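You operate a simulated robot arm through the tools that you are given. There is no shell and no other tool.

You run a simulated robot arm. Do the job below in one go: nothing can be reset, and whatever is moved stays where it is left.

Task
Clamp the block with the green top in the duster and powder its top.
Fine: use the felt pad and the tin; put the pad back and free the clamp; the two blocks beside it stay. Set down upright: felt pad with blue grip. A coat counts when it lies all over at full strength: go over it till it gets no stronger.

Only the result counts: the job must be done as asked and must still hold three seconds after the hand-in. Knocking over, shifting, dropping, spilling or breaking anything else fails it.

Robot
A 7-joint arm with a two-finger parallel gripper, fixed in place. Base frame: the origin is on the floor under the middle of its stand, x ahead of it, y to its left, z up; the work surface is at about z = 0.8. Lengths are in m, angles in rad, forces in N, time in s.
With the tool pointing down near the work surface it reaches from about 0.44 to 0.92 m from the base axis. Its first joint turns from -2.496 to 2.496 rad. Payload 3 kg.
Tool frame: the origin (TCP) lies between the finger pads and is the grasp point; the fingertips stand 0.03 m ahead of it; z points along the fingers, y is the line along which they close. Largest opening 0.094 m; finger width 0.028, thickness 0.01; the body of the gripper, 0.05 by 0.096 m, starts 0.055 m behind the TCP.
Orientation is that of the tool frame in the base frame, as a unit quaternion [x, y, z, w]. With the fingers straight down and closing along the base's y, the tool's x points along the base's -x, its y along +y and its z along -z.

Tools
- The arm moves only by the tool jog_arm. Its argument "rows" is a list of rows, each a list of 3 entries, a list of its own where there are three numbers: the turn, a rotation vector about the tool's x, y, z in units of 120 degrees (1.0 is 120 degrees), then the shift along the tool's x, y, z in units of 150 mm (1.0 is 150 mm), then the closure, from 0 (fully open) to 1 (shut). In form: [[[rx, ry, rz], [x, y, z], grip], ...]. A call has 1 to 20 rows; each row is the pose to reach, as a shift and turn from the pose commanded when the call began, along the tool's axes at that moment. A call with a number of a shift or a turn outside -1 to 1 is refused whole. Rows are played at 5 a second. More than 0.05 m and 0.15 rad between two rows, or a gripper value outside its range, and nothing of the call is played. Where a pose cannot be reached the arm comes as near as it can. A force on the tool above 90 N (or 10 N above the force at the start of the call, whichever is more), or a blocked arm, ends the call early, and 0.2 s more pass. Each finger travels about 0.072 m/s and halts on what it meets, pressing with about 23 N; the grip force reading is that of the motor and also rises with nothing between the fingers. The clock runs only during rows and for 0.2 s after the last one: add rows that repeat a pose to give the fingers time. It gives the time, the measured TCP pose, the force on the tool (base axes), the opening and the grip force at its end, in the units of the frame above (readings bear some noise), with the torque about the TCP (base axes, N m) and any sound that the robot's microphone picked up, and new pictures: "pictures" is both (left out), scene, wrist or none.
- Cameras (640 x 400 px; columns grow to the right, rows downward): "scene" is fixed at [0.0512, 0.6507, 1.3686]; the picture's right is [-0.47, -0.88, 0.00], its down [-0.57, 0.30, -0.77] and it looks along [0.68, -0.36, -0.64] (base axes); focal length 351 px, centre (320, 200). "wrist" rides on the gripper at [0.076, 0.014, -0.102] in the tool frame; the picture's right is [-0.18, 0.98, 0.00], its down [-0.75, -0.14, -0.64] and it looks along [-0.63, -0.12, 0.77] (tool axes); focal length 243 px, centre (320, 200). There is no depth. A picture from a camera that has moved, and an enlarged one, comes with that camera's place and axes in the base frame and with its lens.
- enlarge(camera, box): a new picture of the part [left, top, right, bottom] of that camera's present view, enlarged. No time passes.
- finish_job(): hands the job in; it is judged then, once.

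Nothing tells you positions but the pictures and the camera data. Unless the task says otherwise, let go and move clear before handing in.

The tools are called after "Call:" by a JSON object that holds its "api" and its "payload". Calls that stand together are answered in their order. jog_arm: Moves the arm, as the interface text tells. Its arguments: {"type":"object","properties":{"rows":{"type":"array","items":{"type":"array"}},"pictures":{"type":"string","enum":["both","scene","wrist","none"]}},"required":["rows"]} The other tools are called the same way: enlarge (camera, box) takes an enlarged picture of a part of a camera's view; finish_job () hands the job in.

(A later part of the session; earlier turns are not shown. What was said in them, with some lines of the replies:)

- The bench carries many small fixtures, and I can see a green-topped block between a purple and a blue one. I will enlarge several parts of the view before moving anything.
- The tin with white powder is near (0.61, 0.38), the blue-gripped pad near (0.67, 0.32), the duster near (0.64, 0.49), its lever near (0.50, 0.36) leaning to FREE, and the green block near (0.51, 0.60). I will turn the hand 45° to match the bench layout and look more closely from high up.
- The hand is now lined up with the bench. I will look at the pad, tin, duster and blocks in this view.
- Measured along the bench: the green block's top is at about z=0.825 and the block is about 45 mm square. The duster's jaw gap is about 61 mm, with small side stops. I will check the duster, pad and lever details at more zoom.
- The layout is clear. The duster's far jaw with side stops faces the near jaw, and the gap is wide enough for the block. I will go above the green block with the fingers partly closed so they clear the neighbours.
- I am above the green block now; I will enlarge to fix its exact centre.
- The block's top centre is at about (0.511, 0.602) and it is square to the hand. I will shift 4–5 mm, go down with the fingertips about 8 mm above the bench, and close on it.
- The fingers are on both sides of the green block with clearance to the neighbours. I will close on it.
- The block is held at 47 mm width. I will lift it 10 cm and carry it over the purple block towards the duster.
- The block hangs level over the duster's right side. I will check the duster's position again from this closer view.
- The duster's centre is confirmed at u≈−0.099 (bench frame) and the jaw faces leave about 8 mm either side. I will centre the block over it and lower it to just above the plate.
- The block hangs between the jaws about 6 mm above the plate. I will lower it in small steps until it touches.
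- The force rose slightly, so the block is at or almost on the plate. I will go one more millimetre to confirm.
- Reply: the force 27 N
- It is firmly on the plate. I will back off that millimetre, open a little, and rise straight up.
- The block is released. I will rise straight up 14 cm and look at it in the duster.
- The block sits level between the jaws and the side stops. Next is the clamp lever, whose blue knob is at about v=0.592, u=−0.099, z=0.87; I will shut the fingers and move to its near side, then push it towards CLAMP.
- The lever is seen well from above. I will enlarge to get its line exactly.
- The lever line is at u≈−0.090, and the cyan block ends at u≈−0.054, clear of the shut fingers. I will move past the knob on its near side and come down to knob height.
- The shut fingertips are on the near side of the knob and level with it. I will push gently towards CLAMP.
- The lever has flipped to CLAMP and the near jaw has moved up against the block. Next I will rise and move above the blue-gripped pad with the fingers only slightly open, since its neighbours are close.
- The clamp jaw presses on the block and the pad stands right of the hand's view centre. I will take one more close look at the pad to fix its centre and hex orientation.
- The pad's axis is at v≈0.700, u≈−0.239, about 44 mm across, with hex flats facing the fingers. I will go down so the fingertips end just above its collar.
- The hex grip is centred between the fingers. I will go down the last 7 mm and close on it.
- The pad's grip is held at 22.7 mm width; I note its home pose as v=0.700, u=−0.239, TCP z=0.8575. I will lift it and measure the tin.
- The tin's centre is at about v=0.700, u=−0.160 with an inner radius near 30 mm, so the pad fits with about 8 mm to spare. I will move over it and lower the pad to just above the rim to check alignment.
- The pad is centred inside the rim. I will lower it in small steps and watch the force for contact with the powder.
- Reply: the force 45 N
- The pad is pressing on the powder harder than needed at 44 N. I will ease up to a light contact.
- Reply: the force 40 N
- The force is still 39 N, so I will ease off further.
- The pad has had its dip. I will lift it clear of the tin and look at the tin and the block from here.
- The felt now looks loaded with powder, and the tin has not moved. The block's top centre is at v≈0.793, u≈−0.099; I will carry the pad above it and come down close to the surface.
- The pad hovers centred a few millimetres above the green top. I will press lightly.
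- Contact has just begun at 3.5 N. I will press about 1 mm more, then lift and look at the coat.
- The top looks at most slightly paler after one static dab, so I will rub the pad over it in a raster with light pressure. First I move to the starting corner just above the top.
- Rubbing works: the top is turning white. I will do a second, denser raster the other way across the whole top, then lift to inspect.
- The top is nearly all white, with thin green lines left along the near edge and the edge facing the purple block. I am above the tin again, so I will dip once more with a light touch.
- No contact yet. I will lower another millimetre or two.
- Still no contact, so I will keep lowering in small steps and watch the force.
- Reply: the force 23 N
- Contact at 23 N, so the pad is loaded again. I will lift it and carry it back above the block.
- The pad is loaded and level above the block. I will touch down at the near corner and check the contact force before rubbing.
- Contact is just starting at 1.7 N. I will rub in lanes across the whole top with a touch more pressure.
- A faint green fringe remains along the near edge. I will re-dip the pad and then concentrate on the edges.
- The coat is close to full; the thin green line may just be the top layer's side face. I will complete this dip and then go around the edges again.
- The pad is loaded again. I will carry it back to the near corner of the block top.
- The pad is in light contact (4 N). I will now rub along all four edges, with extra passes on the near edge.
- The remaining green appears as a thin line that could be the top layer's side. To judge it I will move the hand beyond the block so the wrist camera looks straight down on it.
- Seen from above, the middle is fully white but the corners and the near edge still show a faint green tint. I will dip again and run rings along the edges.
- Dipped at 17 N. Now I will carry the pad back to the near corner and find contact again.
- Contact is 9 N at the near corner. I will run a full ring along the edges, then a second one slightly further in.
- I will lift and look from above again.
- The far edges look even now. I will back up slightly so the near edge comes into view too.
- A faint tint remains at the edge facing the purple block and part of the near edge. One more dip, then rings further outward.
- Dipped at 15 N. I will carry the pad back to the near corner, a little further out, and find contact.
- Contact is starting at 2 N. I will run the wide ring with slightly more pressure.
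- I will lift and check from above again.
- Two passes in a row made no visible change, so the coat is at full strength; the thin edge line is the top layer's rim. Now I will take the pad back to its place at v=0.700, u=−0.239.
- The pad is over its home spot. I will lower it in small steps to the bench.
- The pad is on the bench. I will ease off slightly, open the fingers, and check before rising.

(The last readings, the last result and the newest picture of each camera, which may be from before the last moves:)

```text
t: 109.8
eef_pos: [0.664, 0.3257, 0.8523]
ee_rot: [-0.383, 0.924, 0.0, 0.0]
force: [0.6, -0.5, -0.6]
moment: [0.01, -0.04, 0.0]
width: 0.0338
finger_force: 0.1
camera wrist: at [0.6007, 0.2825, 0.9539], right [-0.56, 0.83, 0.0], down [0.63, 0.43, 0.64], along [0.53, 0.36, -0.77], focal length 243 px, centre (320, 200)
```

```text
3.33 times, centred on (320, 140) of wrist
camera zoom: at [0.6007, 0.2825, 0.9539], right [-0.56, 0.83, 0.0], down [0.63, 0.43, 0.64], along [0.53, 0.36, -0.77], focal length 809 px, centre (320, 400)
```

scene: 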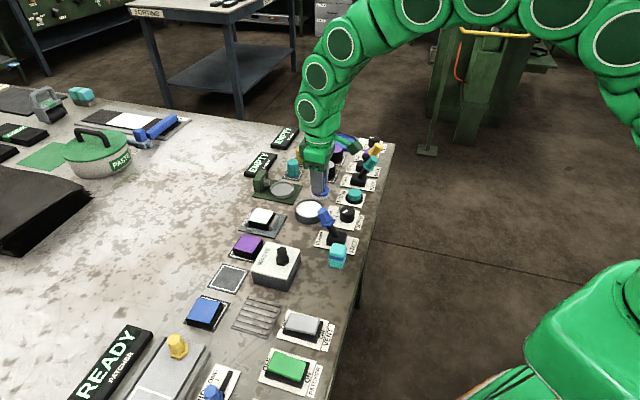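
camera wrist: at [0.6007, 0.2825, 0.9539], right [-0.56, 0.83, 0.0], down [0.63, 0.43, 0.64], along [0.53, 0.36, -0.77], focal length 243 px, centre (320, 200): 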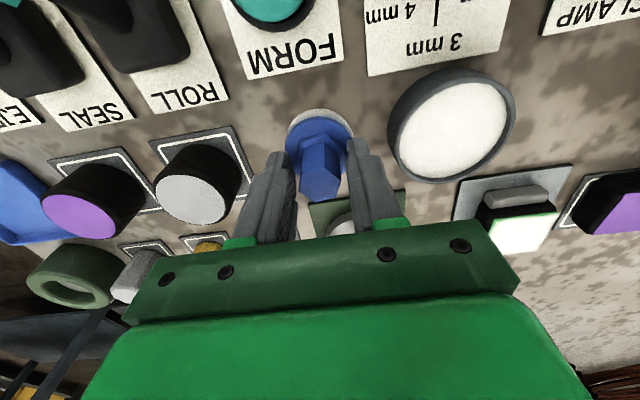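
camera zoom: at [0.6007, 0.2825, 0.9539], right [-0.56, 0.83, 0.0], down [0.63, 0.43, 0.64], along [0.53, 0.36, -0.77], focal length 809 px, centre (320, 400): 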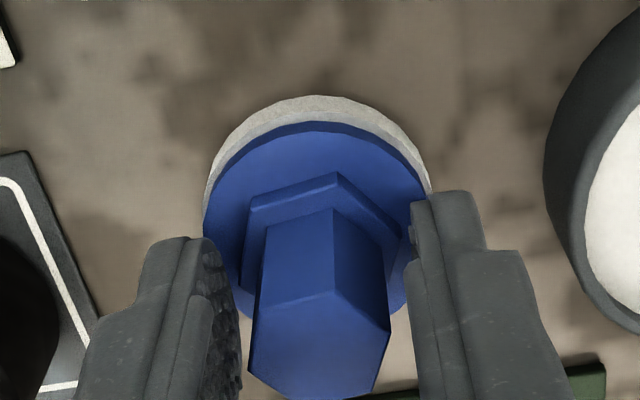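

The pad stands upright, released. I will rise straight up, shut the fingers and move to the far side of the clamp lever.

Call:
{"api": "jog_arm", "payload": {"rows": [[[0, 0, 0], [0, 0, -0.08], 0.64], [[0, 0, 0], [0, 0, -0.3], 0.64], [[0, 0, 0], [0, 0, -0.6], 0.64], [[0, 0, 0], [0, 0, -0.888], 0.64], [[0, 0, 0], [0.013, 0.25, -0.888], 0.8], [[0, 0, 0], [0.026, 0.5, -0.888], 1], [[0, 0, 0], [0.04, 0.75, -0.888], 1], [[0, 0, 0], [0.052, 0.996, -0.888], 1], [[0, 0, 0], [0.052, 0.996, -0.888], 1]]}}

Call:
{"api": "enlarge", "payload": {"camera": "wrist", "box": [260, 20, 420, 140]}}

Call:
{"api": "enlarge", "payload": {"camera": "scene", "box": [270, 150, 370, 260]}}

```text
t: 111.8
eef_pos: [0.5545, 0.4263, 0.9852]
ee_rot: [-0.383, 0.924, -0.001, 0.0]
force: [0.4, 0.1, 0.4]
moment: [0.02, 0.01, 0.01]
width: 0.0001
finger_force: 23.1
camera wrist: at [0.4897, 0.3832, 1.0862], right [-0.56, 0.83, 0.0], down [0.63, 0.43, 0.64], along [0.53, 0.36, -0.77], focal length 243 px, centre (320, 200)
```

scene: 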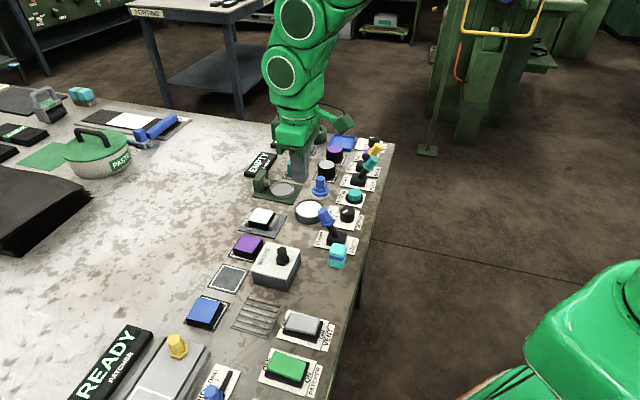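
wrist: 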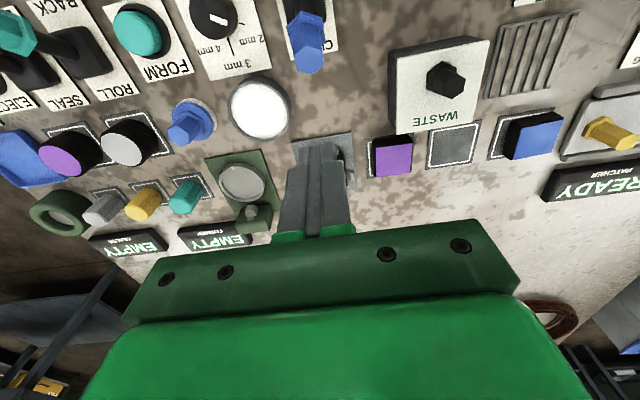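

```text
3.33 times, centred on (340, 80) of wrist
camera zoom: at [0.4897, 0.3832, 1.0862], right [-0.56, 0.83, 0.0], down [0.63, 0.43, 0.64], along [0.53, 0.36, -0.77], focal length 809 px, centre (253, 600)
```

zoom: 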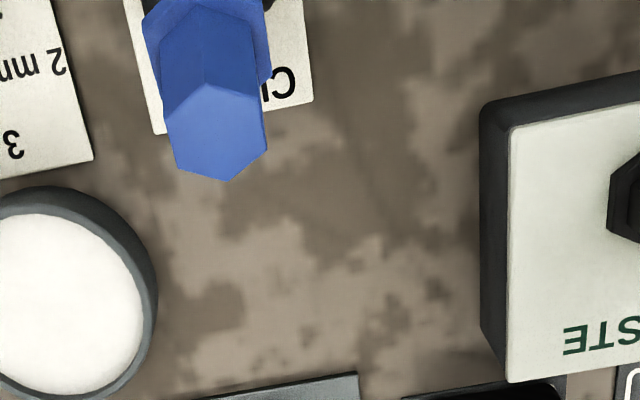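

```text
3.64 times, centred on (320, 205) of scene
camera zoom: at [0.0512, 0.6507, 1.3686], right [-0.47, -0.88, 0.0], down [-0.57, 0.3, -0.77], along [0.68, -0.36, -0.64], focal length 1277 px, centre (320, 182)
```

zoom: 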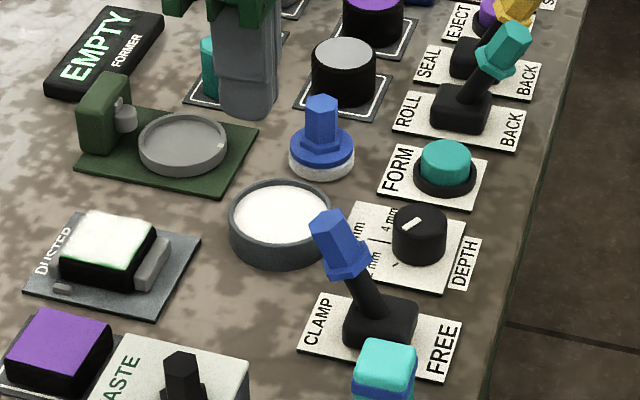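

The pad stands upright at its place, and the lever knob is at v≈0.65, u≈−0.089 with 2 cm of room. I will go down on its far side and push it back to FREE.

Call:
{"api": "jog_arm", "payload": {"rows": [[[0, 0, 0], [0, 0, 0.2], 1], [[0, 0, 0], [0, 0, 0.4], 1], [[0, 0, 0], [0, 0, 0.55], 1], [[0, 0, 0], [0, 0, 0.655], 1], [[0, 0, 0], [0, 0, 0.655], 1]]}}

Call:
{"api": "enlarge", "payload": {"camera": "scene", "box": [270, 150, 370, 260]}}

```text
t: 113.0
eef_pos: [0.5531, 0.4253, 0.8858]
ee_rot: [-0.383, 0.924, 0.0, 0.0]
force: [0.0, 0.0, 0.3]
moment: [0.0, -0.02, -0.02]
width: 0.0
finger_force: 22.9
camera wrist: at [0.4895, 0.3827, 0.9887], right [-0.56, 0.83, 0.0], down [0.63, 0.43, 0.64], along [0.53, 0.36, -0.77], focal length 243 px, centre (320, 200)
```

scene: 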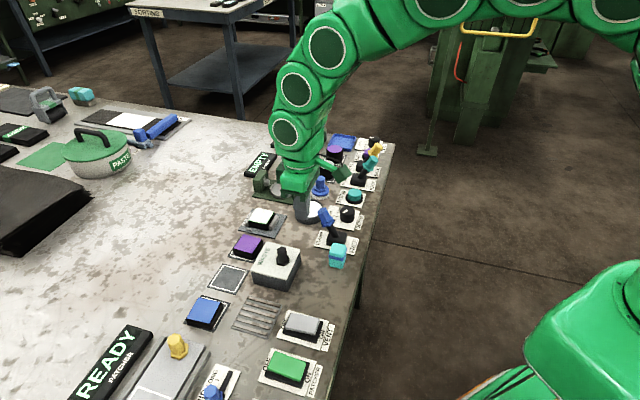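
wrist: 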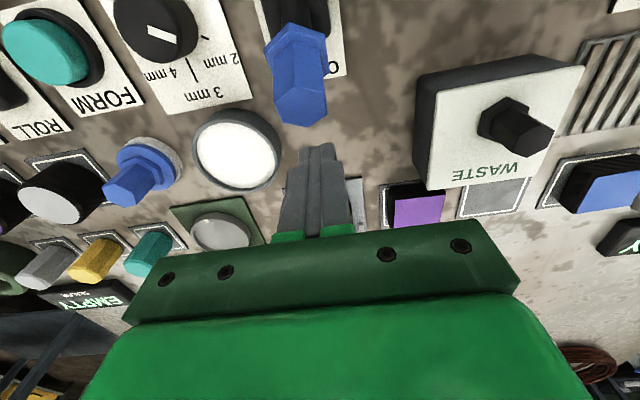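

```text
3.64 times, centred on (320, 205) of scene
camera zoom: at [0.0512, 0.6507, 1.3686], right [-0.47, -0.88, 0.0], down [-0.57, 0.3, -0.77], along [0.68, -0.36, -0.64], focal length 1277 px, centre (320, 182)
```

zoom: 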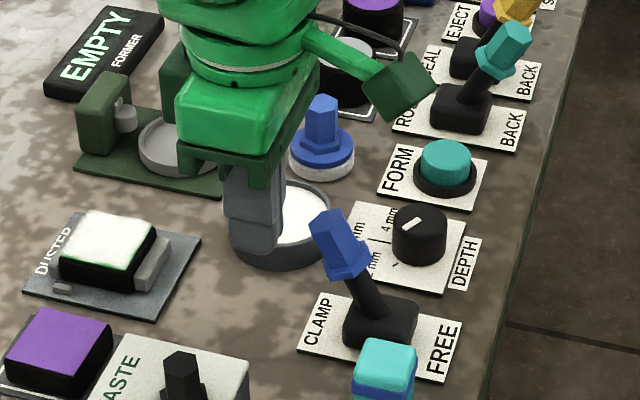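

Call:
{"api": "jog_arm", "payload": {"rows": [[[0, 0, 0], [0.05, 0, 0], 1], [[0, 0, 0], [0.1, 0, 0], 1], [[0, 0, 0], [0.15, 0, 0], 1], [[0, 0, 0], [0.2, 0, 0], 1], [[0, 0, 0], [0.25, 0, 0], 1], [[0, 0, 0], [0.3, 0, 0], 1], [[0, 0, 0], [0.35, 0, 0], 1], [[0, 0, 0], [0.4, 0, 0], 1], [[0, 0, 0], [0.45, 0, 0], 1]]}}

Call:
{"api": "enlarge", "payload": {"camera": "scene", "box": [230, 150, 390, 270]}}

```text
t: 115.0
eef_pos: [0.5058, 0.3782, 0.887]
ee_rot: [-0.383, 0.924, 0.0, 0.001]
force: [0.6, 0.5, 0.0]
moment: [-0.01, 0.01, 0.01]
width: 0.0
finger_force: 23.2
camera wrist: at [0.4413, 0.3353, 0.989], right [-0.56, 0.83, 0.0], down [0.63, 0.43, 0.64], along [0.53, 0.36, -0.77], focal length 243 px, centre (320, 200)
```

scene: 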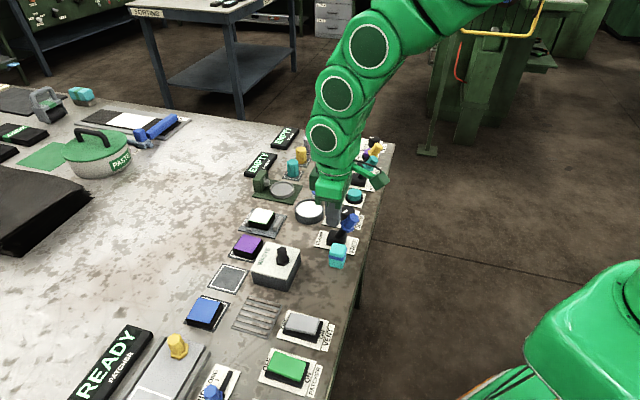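
wrist: 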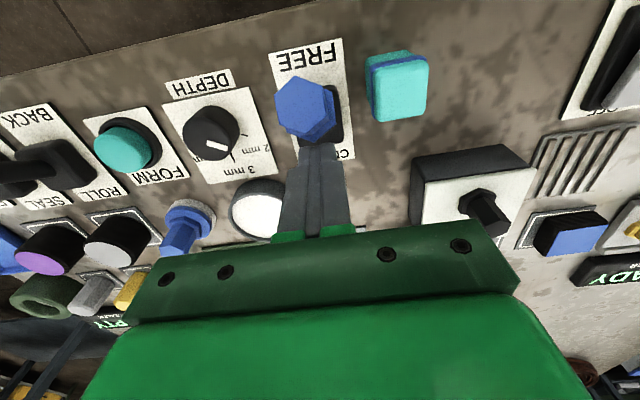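

```text
3.33 times, centred on (310, 210) of scene
camera zoom: at [0.0512, 0.6507, 1.3686], right [-0.47, -0.88, 0.0], down [-0.57, 0.3, -0.77], along [0.68, -0.36, -0.64], focal length 1170 px, centre (353, 167)
```

zoom: 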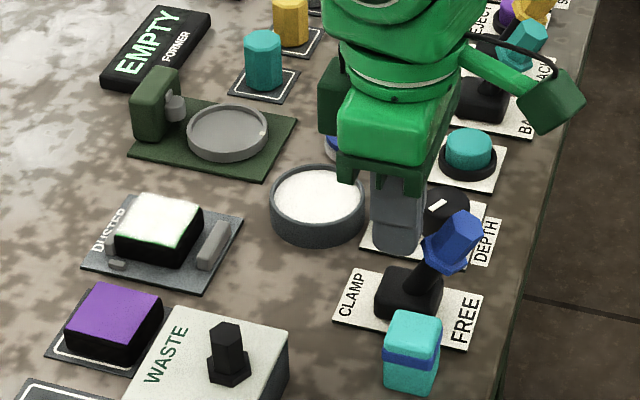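

The lever is over at FREE and the near jaw has drawn back from the block. I will back off and rise clear.

Call:
{"api": "jog_arm", "payload": {"rows": [[[0, 0, 0], [-0.06, 0, 0], 1], [[0, 0, 0], [-0.06, 0, -0.2], 1], [[0, 0, 0], [-0.06, 0, -0.45], 1], [[0, 0, 0], [-0.06, 0, -0.7], 1], [[0, 0, 0], [-0.06, 0, -0.95], 1], [[0, 0, 0], [-0.06, 0, -0.95], 1]]}}

Call:
{"api": "enlarge", "payload": {"camera": "scene", "box": [230, 170, 390, 270]}}

Call:
{"api": "enlarge", "payload": {"camera": "wrist", "box": [160, 0, 480, 200]}}

```text
t: 116.4
eef_pos: [0.5128, 0.384, 1.0298]
ee_rot: [-0.383, 0.924, -0.001, -0.001]
force: [-1.1, 0.5, 0.3]
moment: [0.03, 0.0, 0.0]
width: 0.0
finger_force: 22.6
camera wrist: at [0.4481, 0.341, 1.1308], right [-0.56, 0.83, 0.0], down [0.63, 0.43, 0.64], along [0.53, 0.36, -0.77], focal length 243 px, centre (320, 200)
```

scene: 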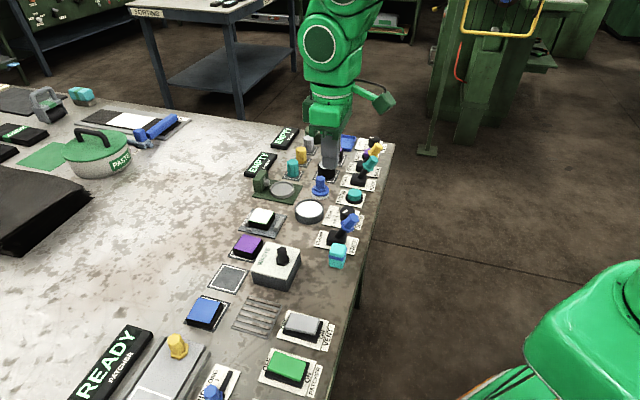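
wrist: 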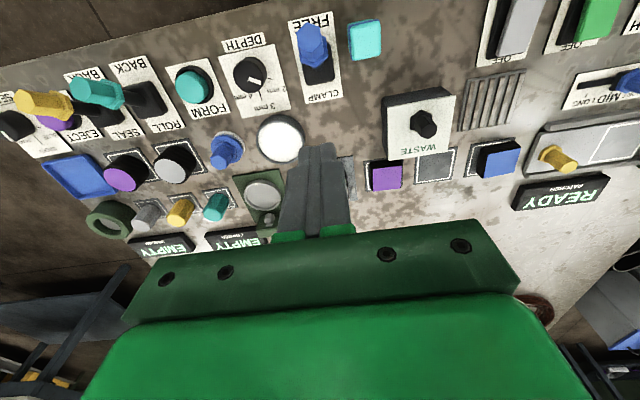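

```text
4.00 times, centred on (310, 220) of scene
camera zoom: at [0.0512, 0.6507, 1.3686], right [-0.47, -0.88, 0.0], down [-0.57, 0.3, -0.77], along [0.68, -0.36, -0.64], focal length 1405 px, centre (360, 120)
```

zoom: 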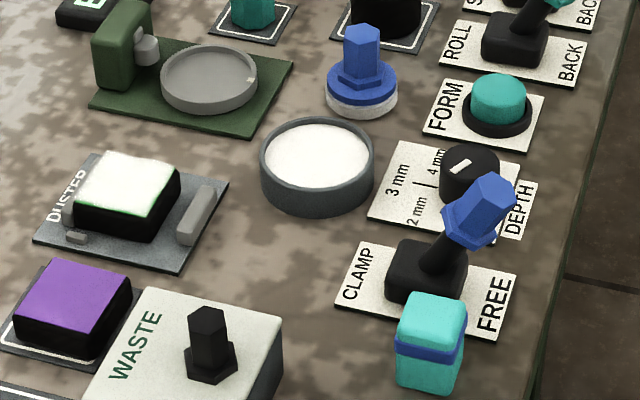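

```text
2.00 times, centred on (320, 100) of wrist
camera zoom: at [0.4481, 0.341, 1.1308], right [-0.56, 0.83, 0.0], down [0.63, 0.43, 0.64], along [0.53, 0.36, -0.77], focal length 485 px, centre (320, 400)
```

zoom: 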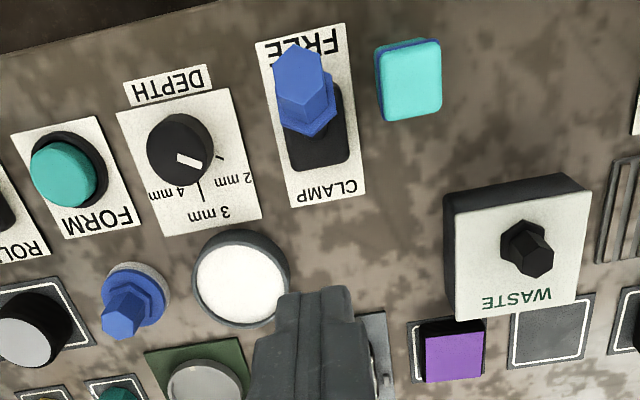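

Everything looks in place: pad upright, lever at FREE, neighbours untouched. Before handing in I will take a close look straight down at the coat.

Call:
{"api": "jog_arm", "payload": {"rows": [[[0, 0, 0], [-0.25, -0.05, 0], 1], [[0, 0, 0], [-0.5, -0.1, 0], 1], [[0, 0, 0], [-0.75, -0.15, 0], 1], [[0, 0, 0], [-0.99, -0.17, 0], 1]], "pictures": "none"}}

Call:
{"api": "jog_arm", "payload": {"rows": [[[0, 0, 0], [-0.25, 0, 0], 1], [[0, 0, 0], [-0.5, 0, 0.05], 1], [[0, 0, 0], [-0.5, 0, 0.3], 1], [[0, 0, 0], [-0.5, 0, 0.55], 1], [[0, 0, 0], [-0.5, 0, 0.8], 1], [[0, 0, 0], [-0.5, 0, 0.8], 1]]}}

Call:
{"api": "enlarge", "payload": {"camera": "wrist", "box": [250, 0, 390, 110]}}

```text
t: 117.4
eef_pos: [0.6347, 0.4729, 1.0304]
ee_rot: [-0.383, 0.924, 0.001, 0.001]
force: [0.3, 0.3, 0.5]
moment: [0.01, 0.02, 0.04]
width: 0.0001
finger_force: 22.8
```

```text
t: 118.8
eef_pos: [0.6877, 0.5244, 0.9102]
ee_rot: [-0.382, 0.924, 0.0, -0.001]
force: [-0.7, -0.6, -0.1]
moment: [0.01, 0.02, 0.0]
width: 0.0004
finger_force: 23.1
camera wrist: at [0.6242, 0.4808, 1.0121], right [-0.56, 0.83, 0.0], down [0.63, 0.43, 0.64], along [0.53, 0.36, -0.77], focal length 243 px, centre (320, 200)
```

scene: 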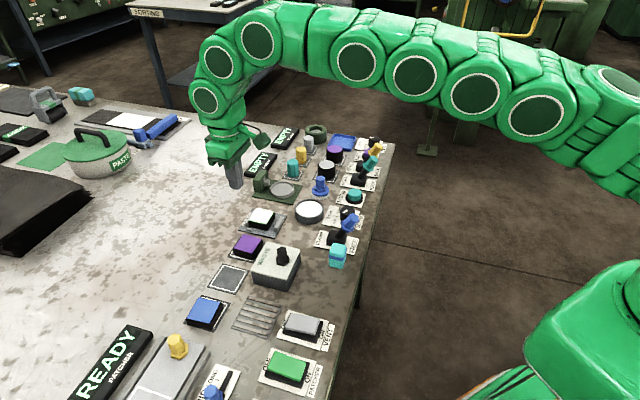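
wrist: 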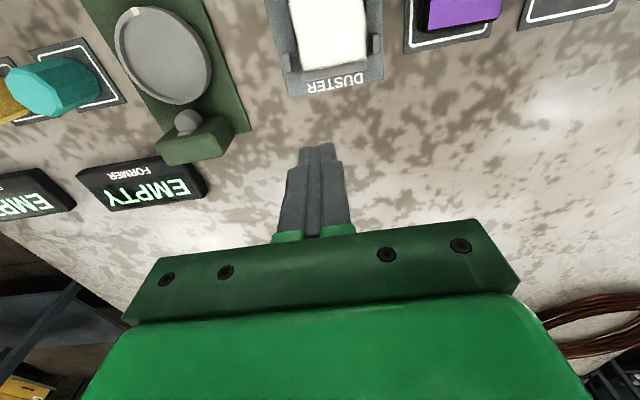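

```text
3.64 times, centred on (320, 55) of wrist
camera zoom: at [0.6242, 0.4808, 1.0121], right [-0.56, 0.83, 0.0], down [0.63, 0.43, 0.64], along [0.53, 0.36, -0.77], focal length 882 px, centre (320, 727)
```

zoom: 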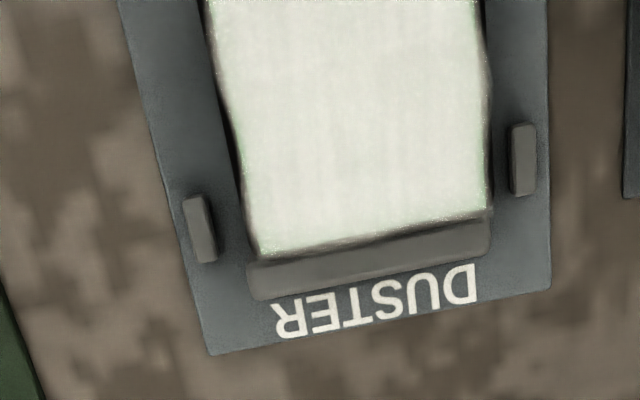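

Call:
{"api": "jog_arm", "payload": {"rows": [[[0, 0, 0], [0.12, 0, -0.1], 1], [[0, 0, 0], [0.24, 0, -0.15], 1], [[0, 0, 0], [0.24, 0, -0.15], 1]], "pictures": "none"}}

Call:
{"api": "enlarge", "payload": {"camera": "wrist", "box": [270, 0, 370, 90]}}

Call:
{"api": "enlarge", "payload": {"camera": "wrist", "box": [290, 5, 350, 55]}}

```text
t: 119.6
eef_pos: [0.6623, 0.4999, 0.9331]
ee_rot: [-0.383, 0.924, 0.0, 0.001]
force: [0.0, 0.2, 0.6]
moment: [0.02, 0.03, -0.04]
width: 0.0
finger_force: 22.9
```

```text
4.44 times, centred on (320, 45) of wrist
camera zoom: at [0.5986, 0.4555, 1.0343], right [-0.56, 0.83, 0.0], down [0.63, 0.43, 0.64], along [0.53, 0.36, -0.77], focal length 1078 px, centre (320, 889)
```

zoom: 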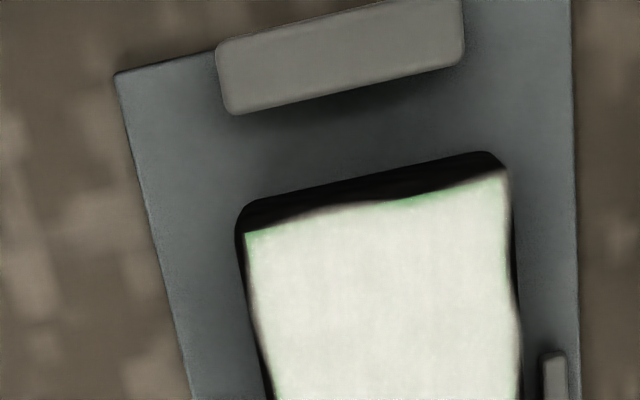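

```text
8.00 times, centred on (320, 30) of wrist
camera zoom: at [0.5986, 0.4555, 1.0343], right [-0.56, 0.83, 0.0], down [0.63, 0.43, 0.64], along [0.53, 0.36, -0.77], focal length 1941 px, centre (320, 1560)
```

zoom: 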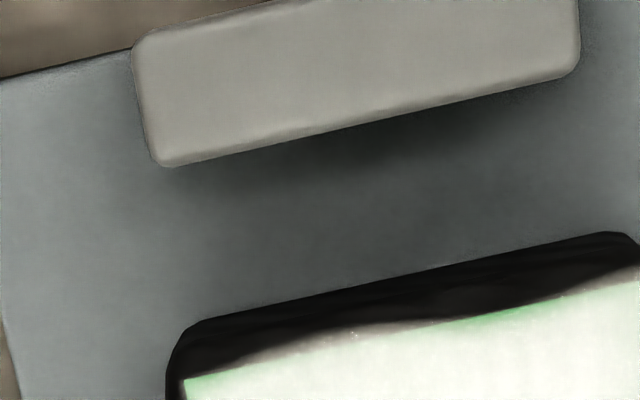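

The coat is even white right up to the rim, the clamp is free, and the pad stands upright in its place. I will rise clear and then hand in.

Call:
{"api": "jog_arm", "payload": {"rows": [[[0, 0, 0], [0, 0, -0.25], 1], [[0, 0, 0], [0, 0, -0.5], 0.7], [[0, 0, 0], [0, 0, -0.7], 0.4], [[0, 0, 0], [0, 0, -0.7], 0.4]], "pictures": "scene"}}

```text
t: 120.6
eef_pos: [0.6619, 0.4982, 1.0383]
ee_rot: [-0.382, 0.924, 0.001, 0.0]
force: [-0.4, 2.1, -0.9]
moment: [-0.02, 0.01, 0.03]
width: 0.0563
finger_force: 0.1
```

scene: 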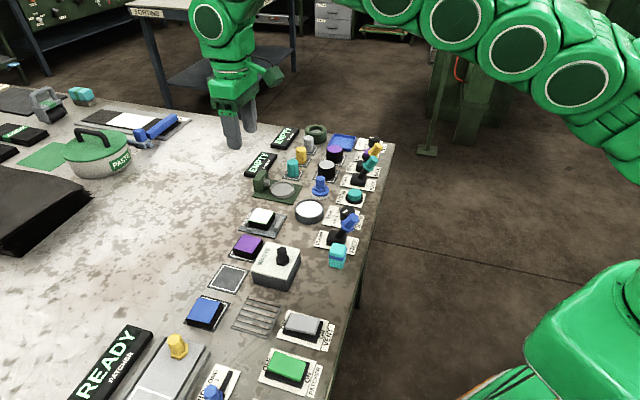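

The arm is clear, the powdered block rests in the freed duster, the pad is back upright, and the other blocks have not moved. I am handing in the job.

Call:
{"api": "finish_job", "payload": {}}

```text
The job is handed in.
```

The block with the green top is powdered and handed in. I clamped it in the duster for the work, and it now rests there with the clamp freed.

- **Coat:** I dipped the pad five times and rubbed the whole top each time, with extra passes along the edges. The last two passes made no visible change, and the top is white right up to the rim. A thin green line still shows along the edges. I took it for the side of the top layer rather than bare surface, but I could only judge that from the pictures.
- **Pad:** It stands upright, within about a millimetre of where I picked it up.
- **Clamp:** The lever is back at FREE and the near jaw has drawn back from the block.
- **Everything else:** The purple and blue blocks, the tin and the cyan block show no movement in the pictures. The arm is clear and holding nothing.
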